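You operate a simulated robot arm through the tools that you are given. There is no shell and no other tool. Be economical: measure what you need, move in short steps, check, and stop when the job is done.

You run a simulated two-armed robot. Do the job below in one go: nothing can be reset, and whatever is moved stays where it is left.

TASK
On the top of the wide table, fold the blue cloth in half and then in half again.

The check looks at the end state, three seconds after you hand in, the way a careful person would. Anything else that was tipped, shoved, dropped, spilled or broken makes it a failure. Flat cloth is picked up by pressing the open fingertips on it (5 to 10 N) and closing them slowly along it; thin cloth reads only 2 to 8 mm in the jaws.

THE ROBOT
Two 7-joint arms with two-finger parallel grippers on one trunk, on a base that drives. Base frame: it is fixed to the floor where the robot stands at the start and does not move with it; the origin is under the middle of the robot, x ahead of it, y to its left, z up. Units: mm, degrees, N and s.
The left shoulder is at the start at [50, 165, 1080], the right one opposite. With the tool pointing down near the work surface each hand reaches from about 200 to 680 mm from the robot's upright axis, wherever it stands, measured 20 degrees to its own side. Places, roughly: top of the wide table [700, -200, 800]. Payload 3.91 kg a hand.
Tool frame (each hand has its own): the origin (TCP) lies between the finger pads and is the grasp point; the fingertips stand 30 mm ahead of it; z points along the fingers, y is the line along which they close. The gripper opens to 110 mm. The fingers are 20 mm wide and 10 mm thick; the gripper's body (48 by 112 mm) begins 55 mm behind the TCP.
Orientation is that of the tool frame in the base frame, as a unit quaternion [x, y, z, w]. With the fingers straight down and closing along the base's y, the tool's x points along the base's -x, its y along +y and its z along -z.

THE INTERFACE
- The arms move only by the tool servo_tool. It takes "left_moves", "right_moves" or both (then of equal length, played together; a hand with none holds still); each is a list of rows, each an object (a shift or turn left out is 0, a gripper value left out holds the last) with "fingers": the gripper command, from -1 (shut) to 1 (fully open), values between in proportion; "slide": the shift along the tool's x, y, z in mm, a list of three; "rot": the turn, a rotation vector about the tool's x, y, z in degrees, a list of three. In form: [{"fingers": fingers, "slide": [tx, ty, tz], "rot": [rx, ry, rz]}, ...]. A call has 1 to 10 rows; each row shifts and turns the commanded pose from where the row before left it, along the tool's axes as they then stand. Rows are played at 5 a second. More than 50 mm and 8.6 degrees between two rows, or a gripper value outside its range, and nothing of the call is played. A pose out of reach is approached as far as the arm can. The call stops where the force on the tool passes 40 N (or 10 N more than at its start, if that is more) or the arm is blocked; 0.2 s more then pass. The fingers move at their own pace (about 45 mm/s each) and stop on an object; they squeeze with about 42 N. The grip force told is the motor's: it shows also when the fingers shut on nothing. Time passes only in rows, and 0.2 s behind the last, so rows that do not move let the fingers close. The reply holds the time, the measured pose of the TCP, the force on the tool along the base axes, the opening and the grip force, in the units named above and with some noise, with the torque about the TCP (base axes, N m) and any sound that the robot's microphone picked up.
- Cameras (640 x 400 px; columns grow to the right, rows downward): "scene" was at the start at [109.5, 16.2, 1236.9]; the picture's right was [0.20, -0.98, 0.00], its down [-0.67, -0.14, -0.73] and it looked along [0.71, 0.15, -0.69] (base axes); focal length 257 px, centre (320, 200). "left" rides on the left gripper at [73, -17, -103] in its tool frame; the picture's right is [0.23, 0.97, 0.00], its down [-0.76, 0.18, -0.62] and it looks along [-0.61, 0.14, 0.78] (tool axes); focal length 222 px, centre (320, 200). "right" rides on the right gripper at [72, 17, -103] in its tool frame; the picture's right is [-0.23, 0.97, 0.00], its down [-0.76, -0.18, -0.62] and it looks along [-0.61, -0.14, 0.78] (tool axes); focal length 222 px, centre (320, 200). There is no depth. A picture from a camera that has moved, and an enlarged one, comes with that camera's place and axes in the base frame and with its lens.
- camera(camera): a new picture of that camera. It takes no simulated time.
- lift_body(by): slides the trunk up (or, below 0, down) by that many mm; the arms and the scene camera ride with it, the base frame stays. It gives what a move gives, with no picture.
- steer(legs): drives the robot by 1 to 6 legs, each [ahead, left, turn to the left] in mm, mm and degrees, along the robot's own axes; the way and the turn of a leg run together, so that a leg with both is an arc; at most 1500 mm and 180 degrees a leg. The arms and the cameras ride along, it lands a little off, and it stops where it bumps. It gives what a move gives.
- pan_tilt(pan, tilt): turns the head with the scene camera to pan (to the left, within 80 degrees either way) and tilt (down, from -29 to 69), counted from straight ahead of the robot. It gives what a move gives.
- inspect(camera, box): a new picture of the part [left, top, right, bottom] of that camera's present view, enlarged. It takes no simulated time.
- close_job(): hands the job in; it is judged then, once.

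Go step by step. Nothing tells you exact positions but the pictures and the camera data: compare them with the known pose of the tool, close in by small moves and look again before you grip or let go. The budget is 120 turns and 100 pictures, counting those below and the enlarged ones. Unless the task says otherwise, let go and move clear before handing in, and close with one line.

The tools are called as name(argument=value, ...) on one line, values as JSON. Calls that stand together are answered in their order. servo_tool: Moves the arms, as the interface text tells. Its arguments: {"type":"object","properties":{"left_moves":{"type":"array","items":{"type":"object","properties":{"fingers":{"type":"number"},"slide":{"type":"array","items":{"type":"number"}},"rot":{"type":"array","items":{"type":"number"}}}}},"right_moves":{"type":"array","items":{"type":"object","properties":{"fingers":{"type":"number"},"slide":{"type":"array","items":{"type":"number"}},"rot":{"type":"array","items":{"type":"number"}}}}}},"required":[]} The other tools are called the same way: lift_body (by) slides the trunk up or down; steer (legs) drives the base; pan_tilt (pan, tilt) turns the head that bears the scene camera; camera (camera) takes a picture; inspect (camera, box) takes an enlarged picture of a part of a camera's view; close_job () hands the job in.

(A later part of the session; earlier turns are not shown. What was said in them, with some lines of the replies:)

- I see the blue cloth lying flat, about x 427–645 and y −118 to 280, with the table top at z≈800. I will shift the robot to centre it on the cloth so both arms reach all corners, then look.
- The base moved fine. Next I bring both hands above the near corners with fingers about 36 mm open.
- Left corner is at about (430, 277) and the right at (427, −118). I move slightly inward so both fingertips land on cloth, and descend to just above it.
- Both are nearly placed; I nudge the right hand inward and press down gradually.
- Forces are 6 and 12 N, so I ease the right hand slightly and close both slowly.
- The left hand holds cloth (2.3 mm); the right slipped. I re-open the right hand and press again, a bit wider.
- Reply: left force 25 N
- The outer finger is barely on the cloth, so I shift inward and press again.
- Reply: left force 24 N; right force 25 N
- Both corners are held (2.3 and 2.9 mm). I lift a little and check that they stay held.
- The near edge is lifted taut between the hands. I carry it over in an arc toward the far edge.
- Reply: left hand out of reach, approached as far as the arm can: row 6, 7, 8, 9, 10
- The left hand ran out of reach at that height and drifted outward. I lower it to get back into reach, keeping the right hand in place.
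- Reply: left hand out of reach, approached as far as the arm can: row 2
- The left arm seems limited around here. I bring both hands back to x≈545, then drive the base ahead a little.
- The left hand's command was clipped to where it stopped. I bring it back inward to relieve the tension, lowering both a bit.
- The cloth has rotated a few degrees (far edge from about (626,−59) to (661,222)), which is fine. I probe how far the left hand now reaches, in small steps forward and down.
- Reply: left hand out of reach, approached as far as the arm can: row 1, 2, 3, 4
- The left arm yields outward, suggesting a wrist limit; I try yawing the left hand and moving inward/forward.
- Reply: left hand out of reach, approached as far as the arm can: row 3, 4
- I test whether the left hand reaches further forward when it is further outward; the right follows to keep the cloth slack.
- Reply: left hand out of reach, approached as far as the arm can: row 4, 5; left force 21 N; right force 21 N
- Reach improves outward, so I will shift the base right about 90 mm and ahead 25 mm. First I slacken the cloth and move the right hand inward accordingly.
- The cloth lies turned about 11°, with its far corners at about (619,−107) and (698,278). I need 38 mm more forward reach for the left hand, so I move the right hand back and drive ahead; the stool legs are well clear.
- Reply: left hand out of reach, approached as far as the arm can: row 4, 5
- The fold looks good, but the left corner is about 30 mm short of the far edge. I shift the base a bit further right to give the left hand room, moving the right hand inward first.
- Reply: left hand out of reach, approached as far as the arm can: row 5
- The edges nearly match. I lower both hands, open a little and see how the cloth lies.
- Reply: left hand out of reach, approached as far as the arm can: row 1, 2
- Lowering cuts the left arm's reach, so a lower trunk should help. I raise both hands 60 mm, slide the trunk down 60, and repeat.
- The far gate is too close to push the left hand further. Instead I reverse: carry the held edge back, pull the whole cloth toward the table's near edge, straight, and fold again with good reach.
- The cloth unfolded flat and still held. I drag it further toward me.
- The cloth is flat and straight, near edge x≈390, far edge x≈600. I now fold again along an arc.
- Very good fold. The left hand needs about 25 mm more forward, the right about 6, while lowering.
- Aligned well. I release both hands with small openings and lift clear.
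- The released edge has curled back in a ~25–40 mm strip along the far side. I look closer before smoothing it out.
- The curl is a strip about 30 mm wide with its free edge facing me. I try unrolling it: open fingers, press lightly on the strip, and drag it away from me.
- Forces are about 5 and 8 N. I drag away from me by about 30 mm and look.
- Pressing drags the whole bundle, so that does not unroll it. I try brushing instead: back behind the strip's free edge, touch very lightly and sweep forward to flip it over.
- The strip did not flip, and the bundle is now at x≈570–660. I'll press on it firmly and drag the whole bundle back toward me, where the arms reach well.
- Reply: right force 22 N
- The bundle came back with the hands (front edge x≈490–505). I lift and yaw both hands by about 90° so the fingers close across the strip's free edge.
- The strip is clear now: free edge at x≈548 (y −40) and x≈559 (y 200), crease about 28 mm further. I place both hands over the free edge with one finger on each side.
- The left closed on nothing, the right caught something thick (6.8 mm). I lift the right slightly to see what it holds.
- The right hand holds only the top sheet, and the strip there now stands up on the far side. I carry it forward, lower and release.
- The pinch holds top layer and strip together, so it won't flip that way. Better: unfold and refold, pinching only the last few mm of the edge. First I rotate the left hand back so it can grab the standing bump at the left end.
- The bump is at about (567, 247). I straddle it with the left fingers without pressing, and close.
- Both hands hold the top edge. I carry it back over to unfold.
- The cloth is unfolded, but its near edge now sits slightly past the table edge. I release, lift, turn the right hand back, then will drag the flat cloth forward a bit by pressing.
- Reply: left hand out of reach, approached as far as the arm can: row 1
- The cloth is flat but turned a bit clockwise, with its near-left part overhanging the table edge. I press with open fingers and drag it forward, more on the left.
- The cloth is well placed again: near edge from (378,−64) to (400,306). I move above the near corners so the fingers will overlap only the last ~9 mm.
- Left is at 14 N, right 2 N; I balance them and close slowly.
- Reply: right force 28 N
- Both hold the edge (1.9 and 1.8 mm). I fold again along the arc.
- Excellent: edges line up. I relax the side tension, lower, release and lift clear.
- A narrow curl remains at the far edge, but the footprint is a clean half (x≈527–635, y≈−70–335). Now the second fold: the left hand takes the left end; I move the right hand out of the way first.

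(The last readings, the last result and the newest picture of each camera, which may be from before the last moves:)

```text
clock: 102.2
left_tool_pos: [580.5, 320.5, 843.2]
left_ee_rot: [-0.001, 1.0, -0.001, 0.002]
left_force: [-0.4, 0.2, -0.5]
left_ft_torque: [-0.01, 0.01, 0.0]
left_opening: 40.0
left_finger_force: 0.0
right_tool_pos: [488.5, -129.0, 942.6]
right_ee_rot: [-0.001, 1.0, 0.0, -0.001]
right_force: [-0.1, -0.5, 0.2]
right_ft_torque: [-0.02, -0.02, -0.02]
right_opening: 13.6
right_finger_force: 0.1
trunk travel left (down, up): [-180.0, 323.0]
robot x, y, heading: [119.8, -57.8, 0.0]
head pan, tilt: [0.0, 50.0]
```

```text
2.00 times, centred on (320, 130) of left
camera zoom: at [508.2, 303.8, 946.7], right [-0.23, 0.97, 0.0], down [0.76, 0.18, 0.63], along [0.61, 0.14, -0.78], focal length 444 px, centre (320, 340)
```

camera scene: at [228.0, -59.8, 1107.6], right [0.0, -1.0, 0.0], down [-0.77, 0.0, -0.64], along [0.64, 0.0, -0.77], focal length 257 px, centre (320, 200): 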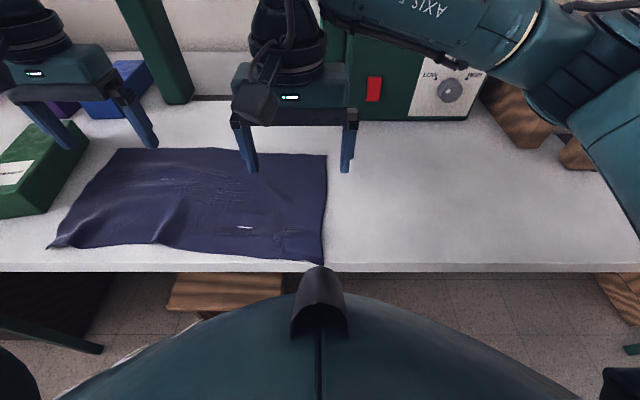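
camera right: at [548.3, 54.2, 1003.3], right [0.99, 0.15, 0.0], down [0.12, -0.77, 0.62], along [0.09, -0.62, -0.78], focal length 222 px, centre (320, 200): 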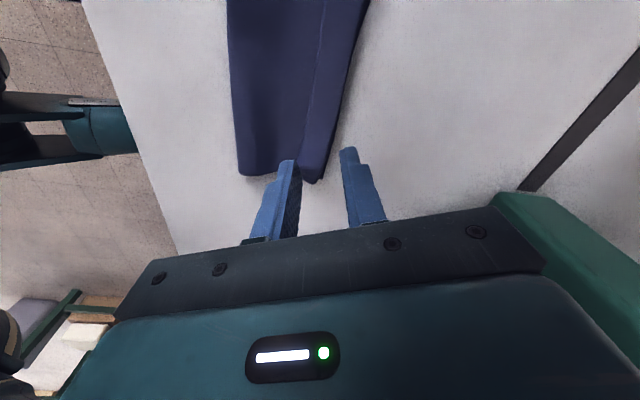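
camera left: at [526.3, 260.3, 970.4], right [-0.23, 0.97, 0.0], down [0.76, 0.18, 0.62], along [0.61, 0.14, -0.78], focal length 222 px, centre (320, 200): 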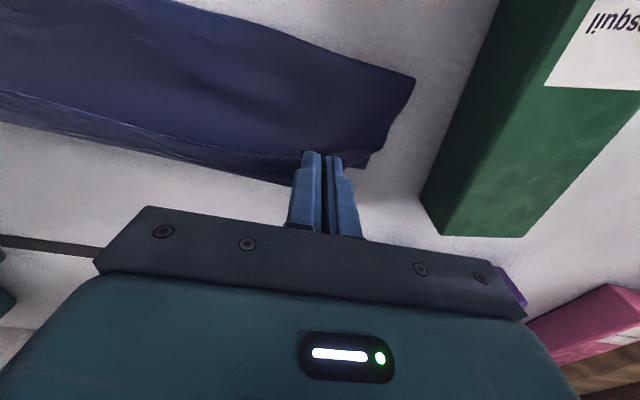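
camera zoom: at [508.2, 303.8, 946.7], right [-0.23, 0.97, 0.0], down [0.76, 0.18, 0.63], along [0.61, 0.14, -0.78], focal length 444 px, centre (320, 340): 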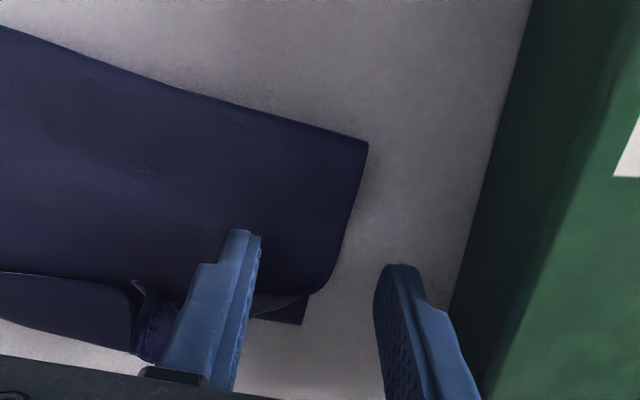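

The end edge lies between the fingers. I shift slightly and press down.

servo_tool(left_moves=[{"slide": [0, -5, 6]}, {"slide": [0, 0, 3]}, {"slide": [0, 0, 2]}, {"slide": [0, 0, 1]}, {}])

```text
clock: 103.4
left_tool_pos: [580.7, 317.3, 831.9]
left_ee_rot: [0.0, 1.0, 0.0, 0.002]
left_force: [-0.8, 0.3, 5.2]
left_ft_torque: [-0.14, 0.01, 0.01]
left_opening: 40.0
left_finger_force: 0.0
right_tool_pos: [487.4, -129.1, 943.9]
right_ee_rot: [-0.001, 1.0, 0.001, 0.0]
right_force: [-0.6, 0.5, -0.9]
right_ft_torque: [-0.01, -0.05, -0.01]
right_opening: 13.9
right_finger_force: 0.0
trunk travel left (down, up): [-180.0, 323.0]
robot x, y, heading: [122.0, -58.2, -0.0]
head pan, tilt: [0.0, 50.0]
```

servo_tool(left_moves=[{"slide": [0, 0, 0.8], "fingers": -0.35}, {"fingers": -0.43}, {"fingers": -0.51}, {"fingers": -0.59}, {"fingers": -0.67}, {"fingers": -0.75}, {"fingers": -0.83}, {"fingers": -0.91}, {"fingers": -1}, {"fingers": -1}])

inspect(camera="left", box=[160, 30, 480, 230])

```text
clock: 105.6
left_tool_pos: [579.4, 315.6, 831.4]
left_ee_rot: [-0.002, 1.0, 0.0, 0.002]
left_force: [-0.2, 2.4, 17.4]
left_ft_torque: [-0.04, 0.0, -0.03]
left_opening: 2.2
left_finger_force: 41.8
right_tool_pos: [486.6, -129.2, 943.2]
right_ee_rot: [-0.001, 1.0, 0.0, 0.002]
right_force: [-0.5, 0.2, 0.2]
right_ft_torque: [0.01, 0.03, 0.01]
right_opening: 13.6
right_finger_force: 0.0
trunk travel left (down, up): [-180.0, 323.0]
robot x, y, heading: [121.6, -58.2, 0.0]
head pan, tilt: [0.0, 50.0]
```

```text
2.00 times, centred on (320, 130) of left
camera zoom: at [507.6, 298.9, 934.9], right [-0.23, 0.97, 0.0], down [0.76, 0.18, 0.63], along [0.61, 0.14, -0.78], focal length 444 px, centre (320, 340)
```

zoom: 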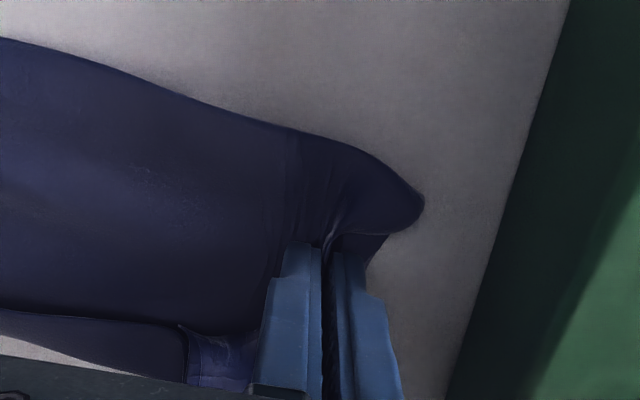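

Gripped. I lift 45 mm and check whether both layers follow.

servo_tool(left_moves=[{"slide": [0, -1, -12]}, {"slide": [0, -3, -12]}, {"slide": [0, -5, -12]}, {"slide": [0, -7, -12]}, {}])

inspect(camera="scene", box=[30, 80, 350, 280])

```text
clock: 106.8
left_tool_pos: [580.8, 299.8, 877.8]
left_ee_rot: [-0.002, 1.0, -0.001, 0.0]
left_force: [-0.7, -0.1, 0.0]
left_ft_torque: [-0.01, 0.0, -0.01]
left_opening: 2.5
left_finger_force: 41.5
right_tool_pos: [488.5, -128.8, 942.3]
right_ee_rot: [-0.001, 1.0, -0.001, 0.0]
right_force: [-0.8, 0.4, -0.4]
right_ft_torque: [-0.05, 0.02, 0.0]
right_opening: 13.9
right_finger_force: 0.0
trunk travel left (down, up): [-180.0, 323.0]
robot x, y, heading: [122.9, -59.8, 0.1]
head pan, tilt: [0.0, 50.0]
```

```text
2.00 times, centred on (190, 180) of scene
camera zoom: at [228.0, -59.8, 1107.6], right [0.0, -1.0, 0.0], down [-0.77, 0.0, -0.64], along [0.64, 0.0, -0.77], focal length 513 px, centre (580, 240)
```

zoom: 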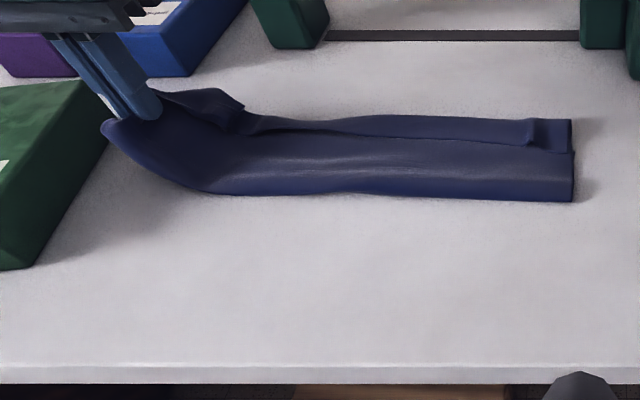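

Both layers follow. I raise and carry the end to the middle with the arm, then the base will carry it to the right.

servo_tool(left_moves=[{"slide": [0, -12, -16]}, {"slide": [0, -15, -16]}, {"slide": [0, -16, -14]}, {"slide": [0, -17, -12]}, {"slide": [0, -17, -10]}, {"slide": [0, -17, -8]}, {"slide": [0, -17, -4]}, {"slide": [0, -10, 0]}, {}])

steer(legs=[[0, -150, 0]])

camera(camera="scene")

```text
clock: 108.8
left_tool_pos: [579.2, 180.3, 958.2]
left_ee_rot: [-0.001, 1.0, -0.002, 0.0]
left_force: [0.4, 0.9, 0.0]
left_ft_torque: [0.01, 0.0, 0.03]
left_opening: 2.1
left_finger_force: 41.5
right_tool_pos: [487.9, -130.3, 942.5]
right_ee_rot: [-0.001, 1.0, 0.0, 0.0]
right_force: [-0.1, 0.9, 0.2]
right_ft_torque: [-0.02, 0.0, -0.01]
right_opening: 13.7
right_finger_force: 0.0
trunk travel left (down, up): [-180.0, 323.0]
robot x, y, heading: [123.5, -58.4, -0.2]
head pan, tilt: [0.0, 50.0]
```

```text
clock: 110.8
left_tool_pos: [580.3, 29.2, 958.8]
left_ee_rot: [-0.001, 1.0, -0.001, 0.001]
left_force: [0.4, 0.5, -0.3]
left_ft_torque: [-0.01, 0.01, -0.03]
left_opening: 2.3
left_finger_force: 42.2
right_tool_pos: [488.1, -280.0, 942.4]
right_ee_rot: [-0.002, 1.0, 0.0, 0.0]
right_force: [-0.4, -0.5, 0.2]
right_ft_torque: [-0.01, 0.01, 0.04]
right_opening: 13.8
right_finger_force: 0.1
trunk travel left (down, up): [-180.0, 323.0]
robot x, y, heading: [127.7, -209.9, 0.0]
head pan, tilt: [0.0, 50.0]
```

```text
9 pictures are left
camera scene: at [228.2, -210.8, 1107.6], right [0.0, -1.0, 0.0], down [-0.77, 0.0, -0.64], along [0.64, 0.0, -0.77], focal length 257 px, centre (320, 200)
```

scene: 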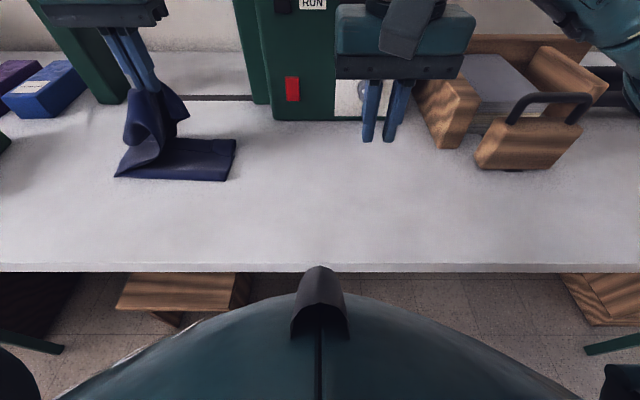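

The end is carried over nicely; the right end is at y≈−50. I bring the held end to y≈−45 and lower it.

servo_tool(left_moves=[{"slide": [0, -14, 8]}, {"slide": [0, -14, 12]}, {"slide": [0, -14, 16]}, {"slide": [0, -12, 18]}, {"slide": [0, -10, 20]}, {"slide": [0, -8, 20]}, {"slide": [0, -3, 12]}, {}])

inspect(camera="scene", box=[70, 60, 310, 210])

```text
clock: 112.6
left_tool_pos: [579.6, -45.5, 852.1]
left_ee_rot: [-0.002, 1.0, -0.001, 0.002]
left_force: [-0.6, 0.4, -0.4]
left_ft_torque: [0.01, -0.01, -0.01]
left_opening: 2.3
left_finger_force: 42.3
right_tool_pos: [487.5, -279.3, 943.7]
right_ee_rot: [-0.001, 1.0, -0.001, 0.0]
right_force: [0.5, -0.4, 0.4]
right_ft_torque: [0.01, 0.03, -0.03]
right_opening: 14.0
right_finger_force: 0.1
trunk travel left (down, up): [-180.0, 323.0]
robot x, y, heading: [121.5, -205.8, 0.3]
head pan, tilt: [0.0, 50.0]
```

```text
2.67 times, centred on (190, 135) of scene
camera zoom: at [228.2, -210.7, 1107.6], right [0.0, -1.0, 0.0], down [-0.77, 0.0, -0.64], along [0.64, 0.0, -0.77], focal length 685 px, centre (667, 373)
```

zoom: 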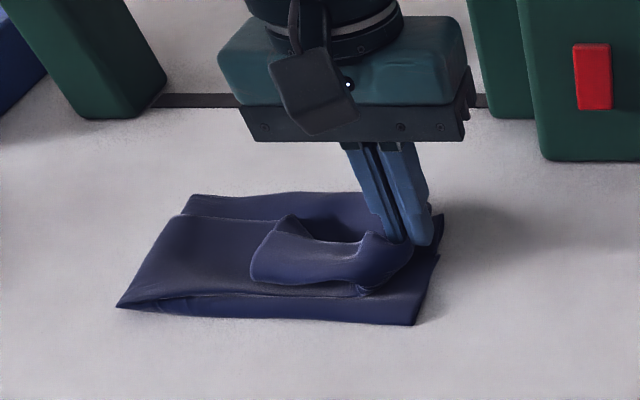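

The end's strip hangs curled back from the pinch. I raise, tilt the hand about 42° so the end flips outward, overshoot slightly, then lower.

servo_tool(left_moves=[{"slide": [0, 0, -30]}, {"rot": [-8.5, 0, 0]}, {"rot": [-8.5, 0, 0]}, {"rot": [-8.5, 0, 0]}, {"rot": [-8.5, 0, 0]}, {"rot": [-8.5, 0, 0]}, {}])

inspect(camera="scene", box=[70, 60, 310, 210])

```text
clock: 114.2
left_tool_pos: [541.0, 39.6, 881.1]
left_ee_rot: [-0.002, 0.932, 0.362, 0.002]
left_force: [0.1, -0.2, 1.0]
left_ft_torque: [-0.05, 0.0, -0.01]
left_opening: 2.0
left_finger_force: 42.4
left hand out of reach, approached as far as the arm can: row 3, 4, 5, 6
right_tool_pos: [489.3, -279.9, 943.2]
right_ee_rot: [-0.001, 1.0, 0.0, 0.0]
right_force: [-0.4, -0.3, -0.3]
right_ft_torque: [0.02, 0.0, 0.01]
right_opening: 13.8
right_finger_force: 0.0
trunk travel left (down, up): [-180.0, 323.0]
robot x, y, heading: [123.1, -210.3, 0.0]
head pan, tilt: [0.0, 50.0]
```

```text
2.67 times, centred on (190, 135) of scene
camera zoom: at [228.2, -210.7, 1107.6], right [0.0, -1.0, 0.0], down [-0.77, 0.0, -0.64], along [0.64, 0.0, -0.77], focal length 685 px, centre (667, 373)
```

zoom: 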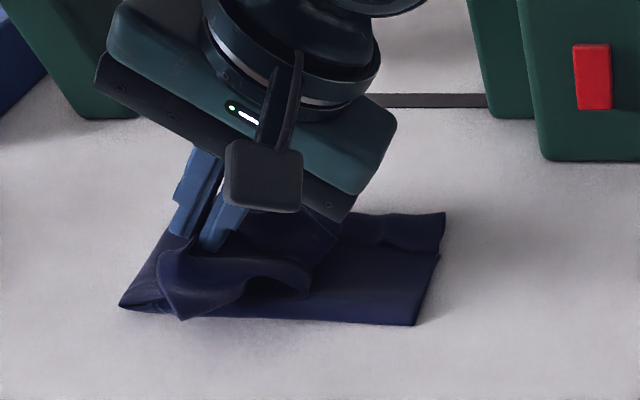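

The tilt is achieved but the hand shifted left. I lift a little and let the base carry it right, then extend forward.

servo_tool(left_moves=[{"slide": [0, -15, -15]}, {"slide": [0, -10, -10]}, {}])

steer(legs=[[0, -100, 0]])

servo_tool(left_moves=[{"slide": [-8, 0, 0]}, {"slide": [-8, 0, 0]}, {"slide": [-8, 0, 0]}, {"slide": [-8, 0, 0]}, {}])

camera(camera="scene")

```text
clock: 115.0
left_tool_pos: [532.5, 35.9, 877.9]
left_ee_rot: [-0.001, 0.933, 0.361, 0.002]
left_force: [0.5, 0.1, -0.6]
left_ft_torque: [-0.06, -0.01, 0.0]
left_opening: 2.2
left_finger_force: 41.7
left hand out of reach, approached as far as the arm can: row 1, 2
right_tool_pos: [489.1, -278.9, 943.6]
right_ee_rot: [-0.001, 1.0, -0.001, -0.001]
right_force: [0.3, -0.1, 0.2]
right_ft_torque: [0.0, 0.02, 0.01]
right_opening: 13.9
right_finger_force: 0.0
trunk travel left (down, up): [-180.0, 323.0]
robot x, y, heading: [121.4, -208.8, 0.0]
head pan, tilt: [0.0, 50.0]
```

```text
clock: 116.5
left_tool_pos: [532.6, -63.5, 878.2]
left_ee_rot: [-0.001, 0.933, 0.361, 0.002]
left_force: [-0.3, -0.7, 0.9]
left_ft_torque: [-0.05, 0.0, 0.01]
left_opening: 2.1
left_finger_force: 42.2
right_tool_pos: [488.3, -379.5, 943.5]
right_ee_rot: [0.0, 1.0, 0.001, 0.0]
right_force: [-0.1, 0.3, 0.2]
right_ft_torque: [0.06, -0.04, -0.04]
right_opening: 13.9
right_finger_force: 0.1
trunk travel left (down, up): [-180.0, 323.0]
robot x, y, heading: [127.4, -306.9, -0.2]
head pan, tilt: [0.0, 50.0]
```

```text
clock: 117.7
left_tool_pos: [560.2, -53.7, 875.8]
left_ee_rot: [0.0, 0.933, 0.359, 0.002]
left_force: [0.3, 0.7, -0.3]
left_ft_torque: [-0.07, -0.02, -0.02]
left_opening: 2.2
left_finger_force: 41.6
left hand out of reach, approached as far as the arm can: row 2, 3, 4
right_tool_pos: [488.9, -379.1, 943.0]
right_ee_rot: [0.001, 1.0, 0.0, 0.001]
right_force: [-0.8, 0.7, 0.4]
right_ft_torque: [0.0, -0.03, -0.01]
right_opening: 14.1
right_finger_force: 0.0
trunk travel left (down, up): [-180.0, 323.0]
robot x, y, heading: [120.6, -303.6, 0.2]
head pan, tilt: [0.0, 50.0]
```

```text
6 pictures are left
camera scene: at [228.3, -309.6, 1107.6], right [0.0, -1.0, 0.0], down [-0.77, 0.0, -0.64], along [0.64, 0.0, -0.77], focal length 257 px, centre (320, 200)
```

scene: 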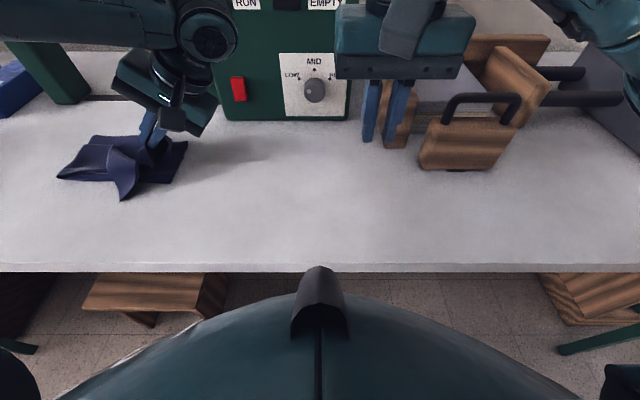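

The held end is near the right end, though its near corner points toward me. I lower, release, and back out along the fingers.

servo_tool(left_moves=[{"slide": [0, -10.5, 7]}, {"slide": [0, -10.5, 7]}, {"slide": [0, -8, 6]}, {}, {"fingers": -0.7}, {}, {"slide": [0, 0, -20]}, {"slide": [0, 0, -40]}, {"slide": [0, 20, -30]}, {}])

inspect(camera="scene", box=[30, 90, 230, 215])

```text
clock: 119.9
left_tool_pos: [539.8, -53.2, 915.1]
left_ee_rot: [0.0, 0.933, 0.36, 0.002]
left_force: [0.5, 0.5, 0.4]
left_ft_torque: [0.01, 0.03, 0.0]
left_opening: 16.5
left_finger_force: 0.1
left hand out of reach, approached as far as the arm can: row 2, 3, 7, 8, 9
right_tool_pos: [488.3, -379.1, 942.5]
right_ee_rot: [0.0, 1.0, 0.0, 0.0]
right_force: [-0.6, 1.0, -0.4]
right_ft_torque: [-0.04, -0.02, -0.01]
right_opening: 13.9
right_finger_force: 0.1
trunk travel left (down, up): [-180.0, 323.0]
robot x, y, heading: [120.7, -305.9, 0.3]
head pan, tilt: [0.0, 50.0]
```

```text
3.20 times, centred on (130, 152) of scene
camera zoom: at [228.3, -309.6, 1107.6], right [0.0, -1.0, 0.0], down [-0.77, 0.0, -0.64], along [0.64, 0.0, -0.77], focal length 822 px, centre (928, 352)
```

zoom: 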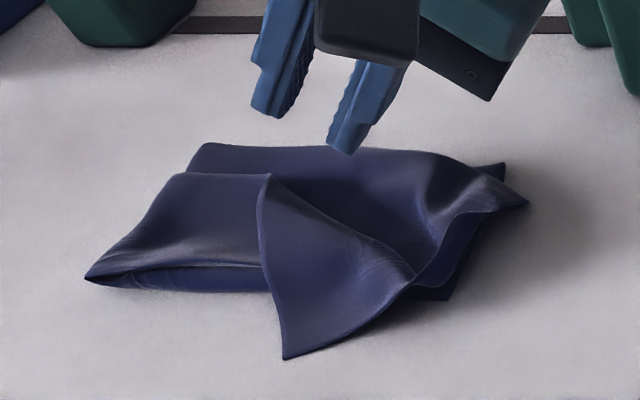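

The top end's near corner sticks out to about (478, −2) and should be near (527, −50). I untilt the left hand and go pick that corner.

servo_tool(left_moves=[{"rot": [8.5, 0, 0]}, {"rot": [8.5, 0, 0]}, {"rot": [8.5, 0, 0]}, {"rot": [8.5, 0, 0]}, {"rot": [8.5, 0, 0]}, {"slide": [20, 0, 0], "fingers": -0.46}, {"slide": [20, 0, 0]}, {}])

```text
clock: 121.7
left_tool_pos: [500.2, -53.2, 914.2]
left_ee_rot: [0.0, 1.0, -0.002, 0.001]
left_force: [0.5, 0.5, -0.9]
left_ft_torque: [0.02, 0.0, 0.01]
left_opening: 29.1
left_finger_force: 0.1
right_tool_pos: [488.3, -379.1, 943.6]
right_ee_rot: [0.0, 1.0, -0.001, 0.0]
right_force: [-0.2, -0.4, -0.5]
right_ft_torque: [-0.01, 0.0, 0.01]
right_opening: 13.9
right_finger_force: 0.1
trunk travel left (down, up): [-180.0, 323.0]
robot x, y, heading: [123.1, -310.0, -0.1]
head pan, tilt: [0.0, 50.0]
```

servo_tool(left_moves=[{"slide": [5, 27, 0], "fingers": -0.35}, {"slide": [6, 26, 0]}, {"slide": [0, 0, 30]}, {"slide": [0, 0, 30]}, {"slide": [0, 0, 14]}, {}])

inspect(camera="left", box=[160, 30, 480, 230])

```text
clock: 123.1
left_tool_pos: [488.0, -1.2, 841.8]
left_ee_rot: [-0.002, 1.0, -0.001, 0.002]
left_force: [-0.9, -0.8, -0.4]
left_ft_torque: [0.0, -0.03, -0.02]
left_opening: 35.7
left_finger_force: 0.1
right_tool_pos: [489.1, -378.9, 944.6]
right_ee_rot: [0.0, 1.0, 0.0, 0.0]
right_force: [-0.2, -0.4, -0.3]
right_ft_torque: [-0.01, 0.0, 0.0]
right_opening: 13.7
right_finger_force: 0.1
trunk travel left (down, up): [-180.0, 323.0]
robot x, y, heading: [124.3, -308.2, 0.2]
head pan, tilt: [0.0, 50.0]
```

```text
2.00 times, centred on (320, 130) of left
camera zoom: at [416.9, -18.7, 943.8], right [-0.23, 0.97, 0.0], down [0.76, 0.18, 0.63], along [0.61, 0.14, -0.78], focal length 444 px, centre (320, 340)
```

zoom: 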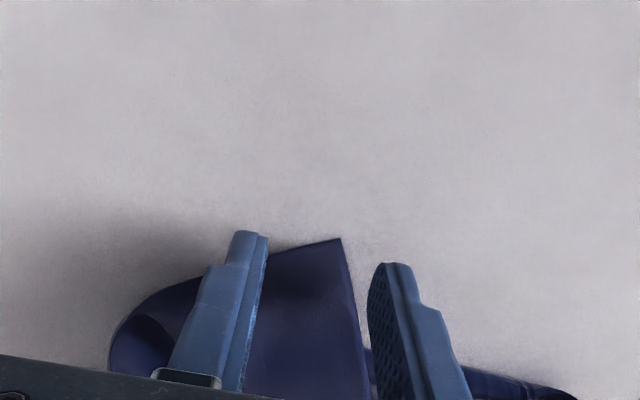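

The corner tip lies between the fingers. I press lightly and close.

servo_tool(left_moves=[{"slide": [0, 0, 6]}, {"slide": [0, 0, 3]}, {"slide": [0, 0, 1.2]}, {"fingers": -0.45}, {"fingers": -0.55}, {"fingers": -0.65}, {"fingers": -0.75}, {"fingers": -0.85}, {"fingers": -1}, {"fingers": -1}])

```text
clock: 125.3
left_tool_pos: [488.1, -1.9, 830.2]
left_ee_rot: [-0.001, 1.0, -0.001, 0.003]
left_force: [0.7, -2.7, 13.1]
left_ft_torque: [-0.14, -0.11, 0.0]
left_opening: 2.0
left_finger_force: 41.9
right_tool_pos: [488.3, -379.8, 943.8]
right_ee_rot: [0.0, 1.0, 0.0, 0.0]
right_force: [0.3, 0.5, 0.4]
right_ft_torque: [-0.05, 0.03, 0.01]
right_opening: 13.8
right_finger_force: 0.2
trunk travel left (down, up): [-180.0, 323.0]
robot x, y, heading: [125.2, -307.9, 0.2]
head pan, tilt: [0.0, 50.0]
```

servo_tool(left_moves=[{"slide": [0, 0, -15], "rot": [0, 0, -8.5]}, {"slide": [0, 0, -15], "rot": [0, 0, -8.5]}, {"slide": [0, 0, -10], "rot": [0, 0, -8.5]}, {"rot": [0, 0, -8.5]}, {"rot": [0, 0, -8.5]}, {"slide": [-2, -21, 0]}, {"slide": [-2, -21, 0]}, {"slide": [-2, -21, 10]}, {"slide": [0, 0, 14]}, {}])

inspect(camera="scene", box=[30, 90, 230, 215])

```text
clock: 127.5
left_tool_pos: [536.6, -43.9, 848.3]
left_ee_rot: [-0.364, 0.932, -0.002, 0.001]
left_force: [0.4, 0.4, -0.2]
left_ft_torque: [-0.01, 0.0, -0.02]
left_opening: 2.1
left_finger_force: 41.4
right_tool_pos: [489.1, -378.7, 942.9]
right_ee_rot: [0.0, 1.0, 0.0, 0.0]
right_force: [0.5, -0.1, 0.0]
right_ft_torque: [-0.01, -0.03, -0.03]
right_opening: 13.9
right_finger_force: 0.1
trunk travel left (down, up): [-180.0, 323.0]
robot x, y, heading: [119.6, -307.2, 0.0]
head pan, tilt: [0.0, 50.0]
```

```text
3.20 times, centred on (130, 152) of scene
camera zoom: at [228.3, -309.6, 1107.6], right [0.0, -1.0, 0.0], down [-0.77, 0.0, -0.64], along [0.64, 0.0, -0.77], focal length 822 px, centre (928, 352)
```

zoom: 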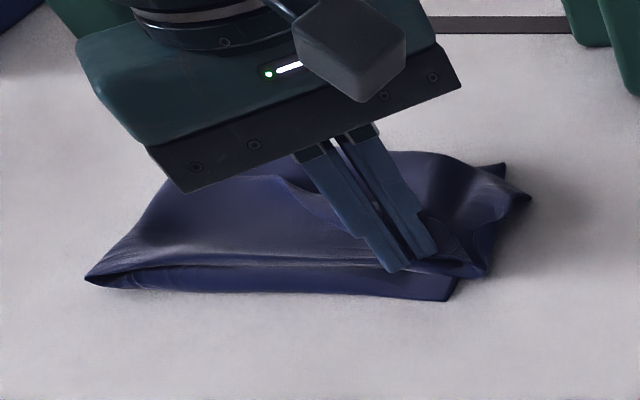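

Now it forms a neat quarter. I nudge the corner slightly back to match the lower corner, lower, release and lift away.

servo_tool(left_moves=[{"slide": [-4, 8, 4]}, {"slide": [-4, 8, 5]}, {"slide": [0, 0, 4]}, {}, {"fingers": -0.8}, {}, {"slide": [0, 0, -10]}, {"slide": [0, 0, -30]}, {"slide": [0, 0, -40]}, {"slide": [40, 0, -20]}])

inspect(camera="scene", box=[30, 90, 230, 215])

```text
clock: 129.7
left_tool_pos: [501.8, -53.1, 933.6]
left_ee_rot: [-0.363, 0.932, -0.002, 0.0]
left_force: [-0.7, 0.5, -0.1]
left_ft_torque: [-0.04, -0.01, -0.02]
left_opening: 11.2
left_finger_force: 0.3
right_tool_pos: [489.6, -378.9, 942.8]
right_ee_rot: [0.001, 1.0, 0.0, 0.0]
right_force: [0.5, 0.1, -0.2]
right_ft_torque: [-0.02, -0.01, -0.03]
right_opening: 13.8
right_finger_force: 0.1
trunk travel left (down, up): [-180.0, 323.0]
robot x, y, heading: [127.1, -308.2, -0.3]
head pan, tilt: [0.0, 50.0]
```

```text
3.20 times, centred on (130, 152) of scene
camera zoom: at [228.2, -309.7, 1107.6], right [0.0, -1.0, 0.0], down [-0.77, 0.0, -0.64], along [0.64, 0.0, -0.77], focal length 822 px, centre (928, 352)
```

zoom: 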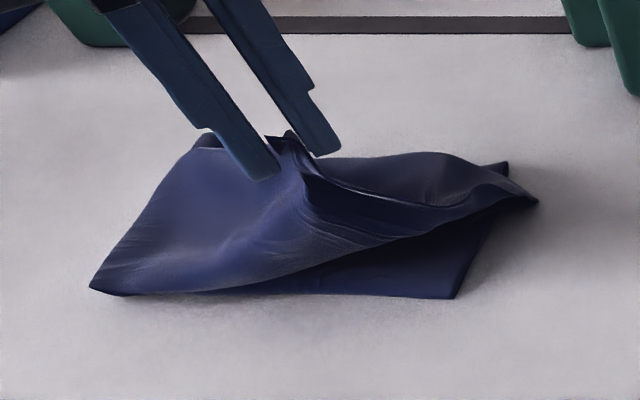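

The corner was still clinging between the fingers when I lifted. I reverse that motion, put it back, open wider, and lift straight up.

servo_tool(left_moves=[{"slide": [-40, 0, 20]}, {"slide": [0, 0, 30]}, {"slide": [0, 0, 25]}, {"slide": [0, 0, 20]}, {}, {"fingers": -0.3}, {"fingers": -0.3}, {}, {"slide": [0, 0, -6]}, {}])

```text
clock: 131.9
left_tool_pos: [530.8, -25.6, 845.5]
left_ee_rot: [-0.364, 0.932, -0.001, 0.0]
left_force: [0.3, -0.1, 0.8]
left_ft_torque: [0.05, -0.02, 0.01]
left_opening: 38.5
left_finger_force: 0.1
right_tool_pos: [488.1, -379.6, 944.2]
right_ee_rot: [0.0, 1.0, -0.001, 0.0]
right_force: [-0.5, -0.2, -0.8]
right_ft_torque: [0.01, -0.01, 0.0]
right_opening: 13.8
right_finger_force: 0.1
trunk travel left (down, up): [-180.0, 323.0]
robot x, y, heading: [127.4, -306.3, 0.1]
head pan, tilt: [0.0, 50.0]
```

servo_tool(left_moves=[{"slide": [0, 0, -15]}, {"slide": [0, 0, -25]}, {"slide": [0, 0, -40]}, {"slide": [0, 0, -40]}, {}])

inspect(camera="scene", box=[30, 90, 230, 215])

```text
clock: 133.1
left_tool_pos: [529.3, -27.2, 965.9]
left_ee_rot: [-0.364, 0.931, -0.002, 0.001]
left_force: [0.6, -0.2, 1.0]
left_ft_torque: [0.02, -0.01, -0.01]
left_opening: 38.4
left_finger_force: 0.0
right_tool_pos: [487.8, -378.3, 942.8]
right_ee_rot: [0.0, 1.0, 0.0, -0.001]
right_force: [-0.2, -0.8, -0.8]
right_ft_torque: [-0.02, 0.02, 0.03]
right_opening: 13.8
right_finger_force: 0.1
trunk travel left (down, up): [-180.0, 323.0]
robot x, y, heading: [122.0, -307.0, 0.0]
head pan, tilt: [0.0, 50.0]
```

```text
3.20 times, centred on (130, 152) of scene
camera zoom: at [228.3, -309.6, 1107.6], right [0.0, -1.0, 0.0], down [-0.77, 0.0, -0.64], along [0.64, 0.0, -0.77], focal length 822 px, centre (928, 352)
```

zoom: 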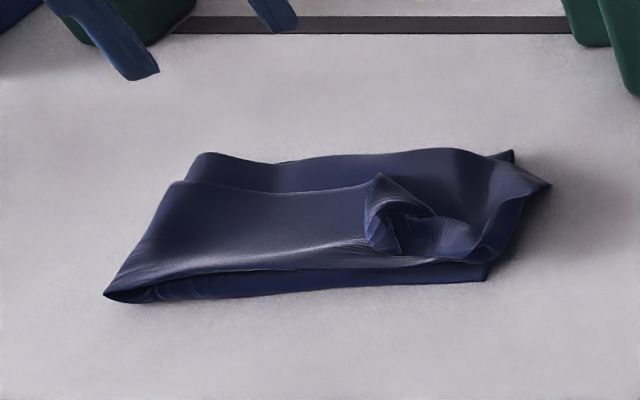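

The cloth is now a compact quarter with one top corner curled up. I gently pat that bump down with closed fingertips, biased outward, then retreat.

servo_tool(left_moves=[{"fingers": -1, "slide": [-25.8, -7.4, 0]}, {"slide": [0, 0, 40]}, {"slide": [0, 0, 40]}, {"slide": [0, 0, 28]}, {"slide": [3.4, -3.7, 3]}, {"slide": [3.4, -3.7, 4]}, {"slide": [3.4, -3.7, 4]}, {"slide": [3.4, -3.7, 3]}, {}, {"slide": [0, 0, -8]}])

servo_tool(left_moves=[{"slide": [0, 0, -30]}, {"slide": [0, 0, -40]}, {"slide": [0, 0, -40]}, {"slide": [40, 0, 0]}, {"slide": [40, 0, 0]}, {}])

inspect(camera="scene", box=[30, 90, 230, 215])

```text
clock: 135.3
left_tool_pos: [555.4, -36.2, 851.2]
left_ee_rot: [-0.363, 0.932, -0.002, 0.001]
left_force: [-0.2, 0.1, 0.0]
left_ft_torque: [0.01, 0.0, 0.0]
left_opening: 0.1
left_finger_force: 37.7
right_tool_pos: [488.0, -378.4, 943.0]
right_ee_rot: [0.0, 1.0, 0.0, 0.0]
right_force: [-0.9, -0.6, -0.3]
right_ft_torque: [-0.02, 0.0, -0.01]
right_opening: 13.7
right_finger_force: 0.1
trunk travel left (down, up): [-180.0, 323.0]
robot x, y, heading: [119.6, -303.9, 0.0]
head pan, tilt: [0.0, 50.0]
```

```text
clock: 136.7
left_tool_pos: [496.4, -88.4, 962.6]
left_ee_rot: [-0.363, 0.932, -0.003, 0.0]
left_force: [0.3, 0.0, -1.0]
left_ft_torque: [0.01, -0.03, -0.02]
left_opening: 0.0
left_finger_force: 37.9
right_tool_pos: [488.1, -377.7, 944.5]
right_ee_rot: [0.0, 1.0, 0.0, 0.0]
right_force: [-0.4, -0.2, 0.0]
right_ft_torque: [0.02, 0.0, 0.02]
right_opening: 13.8
right_finger_force: 0.0
trunk travel left (down, up): [-180.0, 323.0]
robot x, y, heading: [126.3, -308.1, 0.3]
head pan, tilt: [0.0, 50.0]
```

```text
3.20 times, centred on (130, 152) of scene
camera zoom: at [228.3, -309.6, 1107.6], right [0.0, -1.0, 0.0], down [-0.77, 0.0, -0.64], along [0.64, 0.0, -0.77], focal length 822 px, centre (928, 352)
```

zoom: 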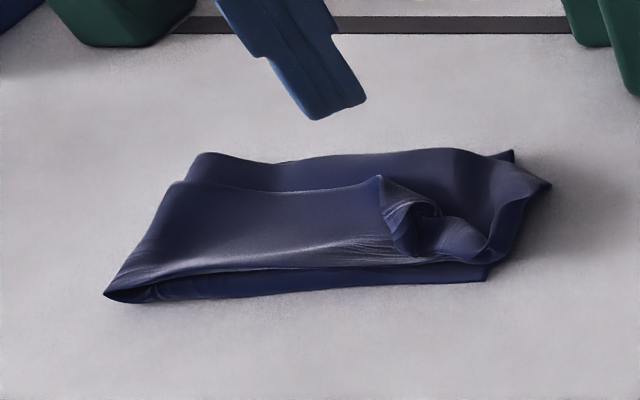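

The cloth is in a quarter-size bundle on the table, both hands are empty and clear, and nothing else looks disturbed. I'm out of pictures to check any further adjustment, so I'm handing in.

close_job()

```text
The job is handed in.
```

The blue cloth is folded in half and in half again on the wide table, but not neatly: one top corner is still curled up and a narrow strip along the far edge is rolled back.
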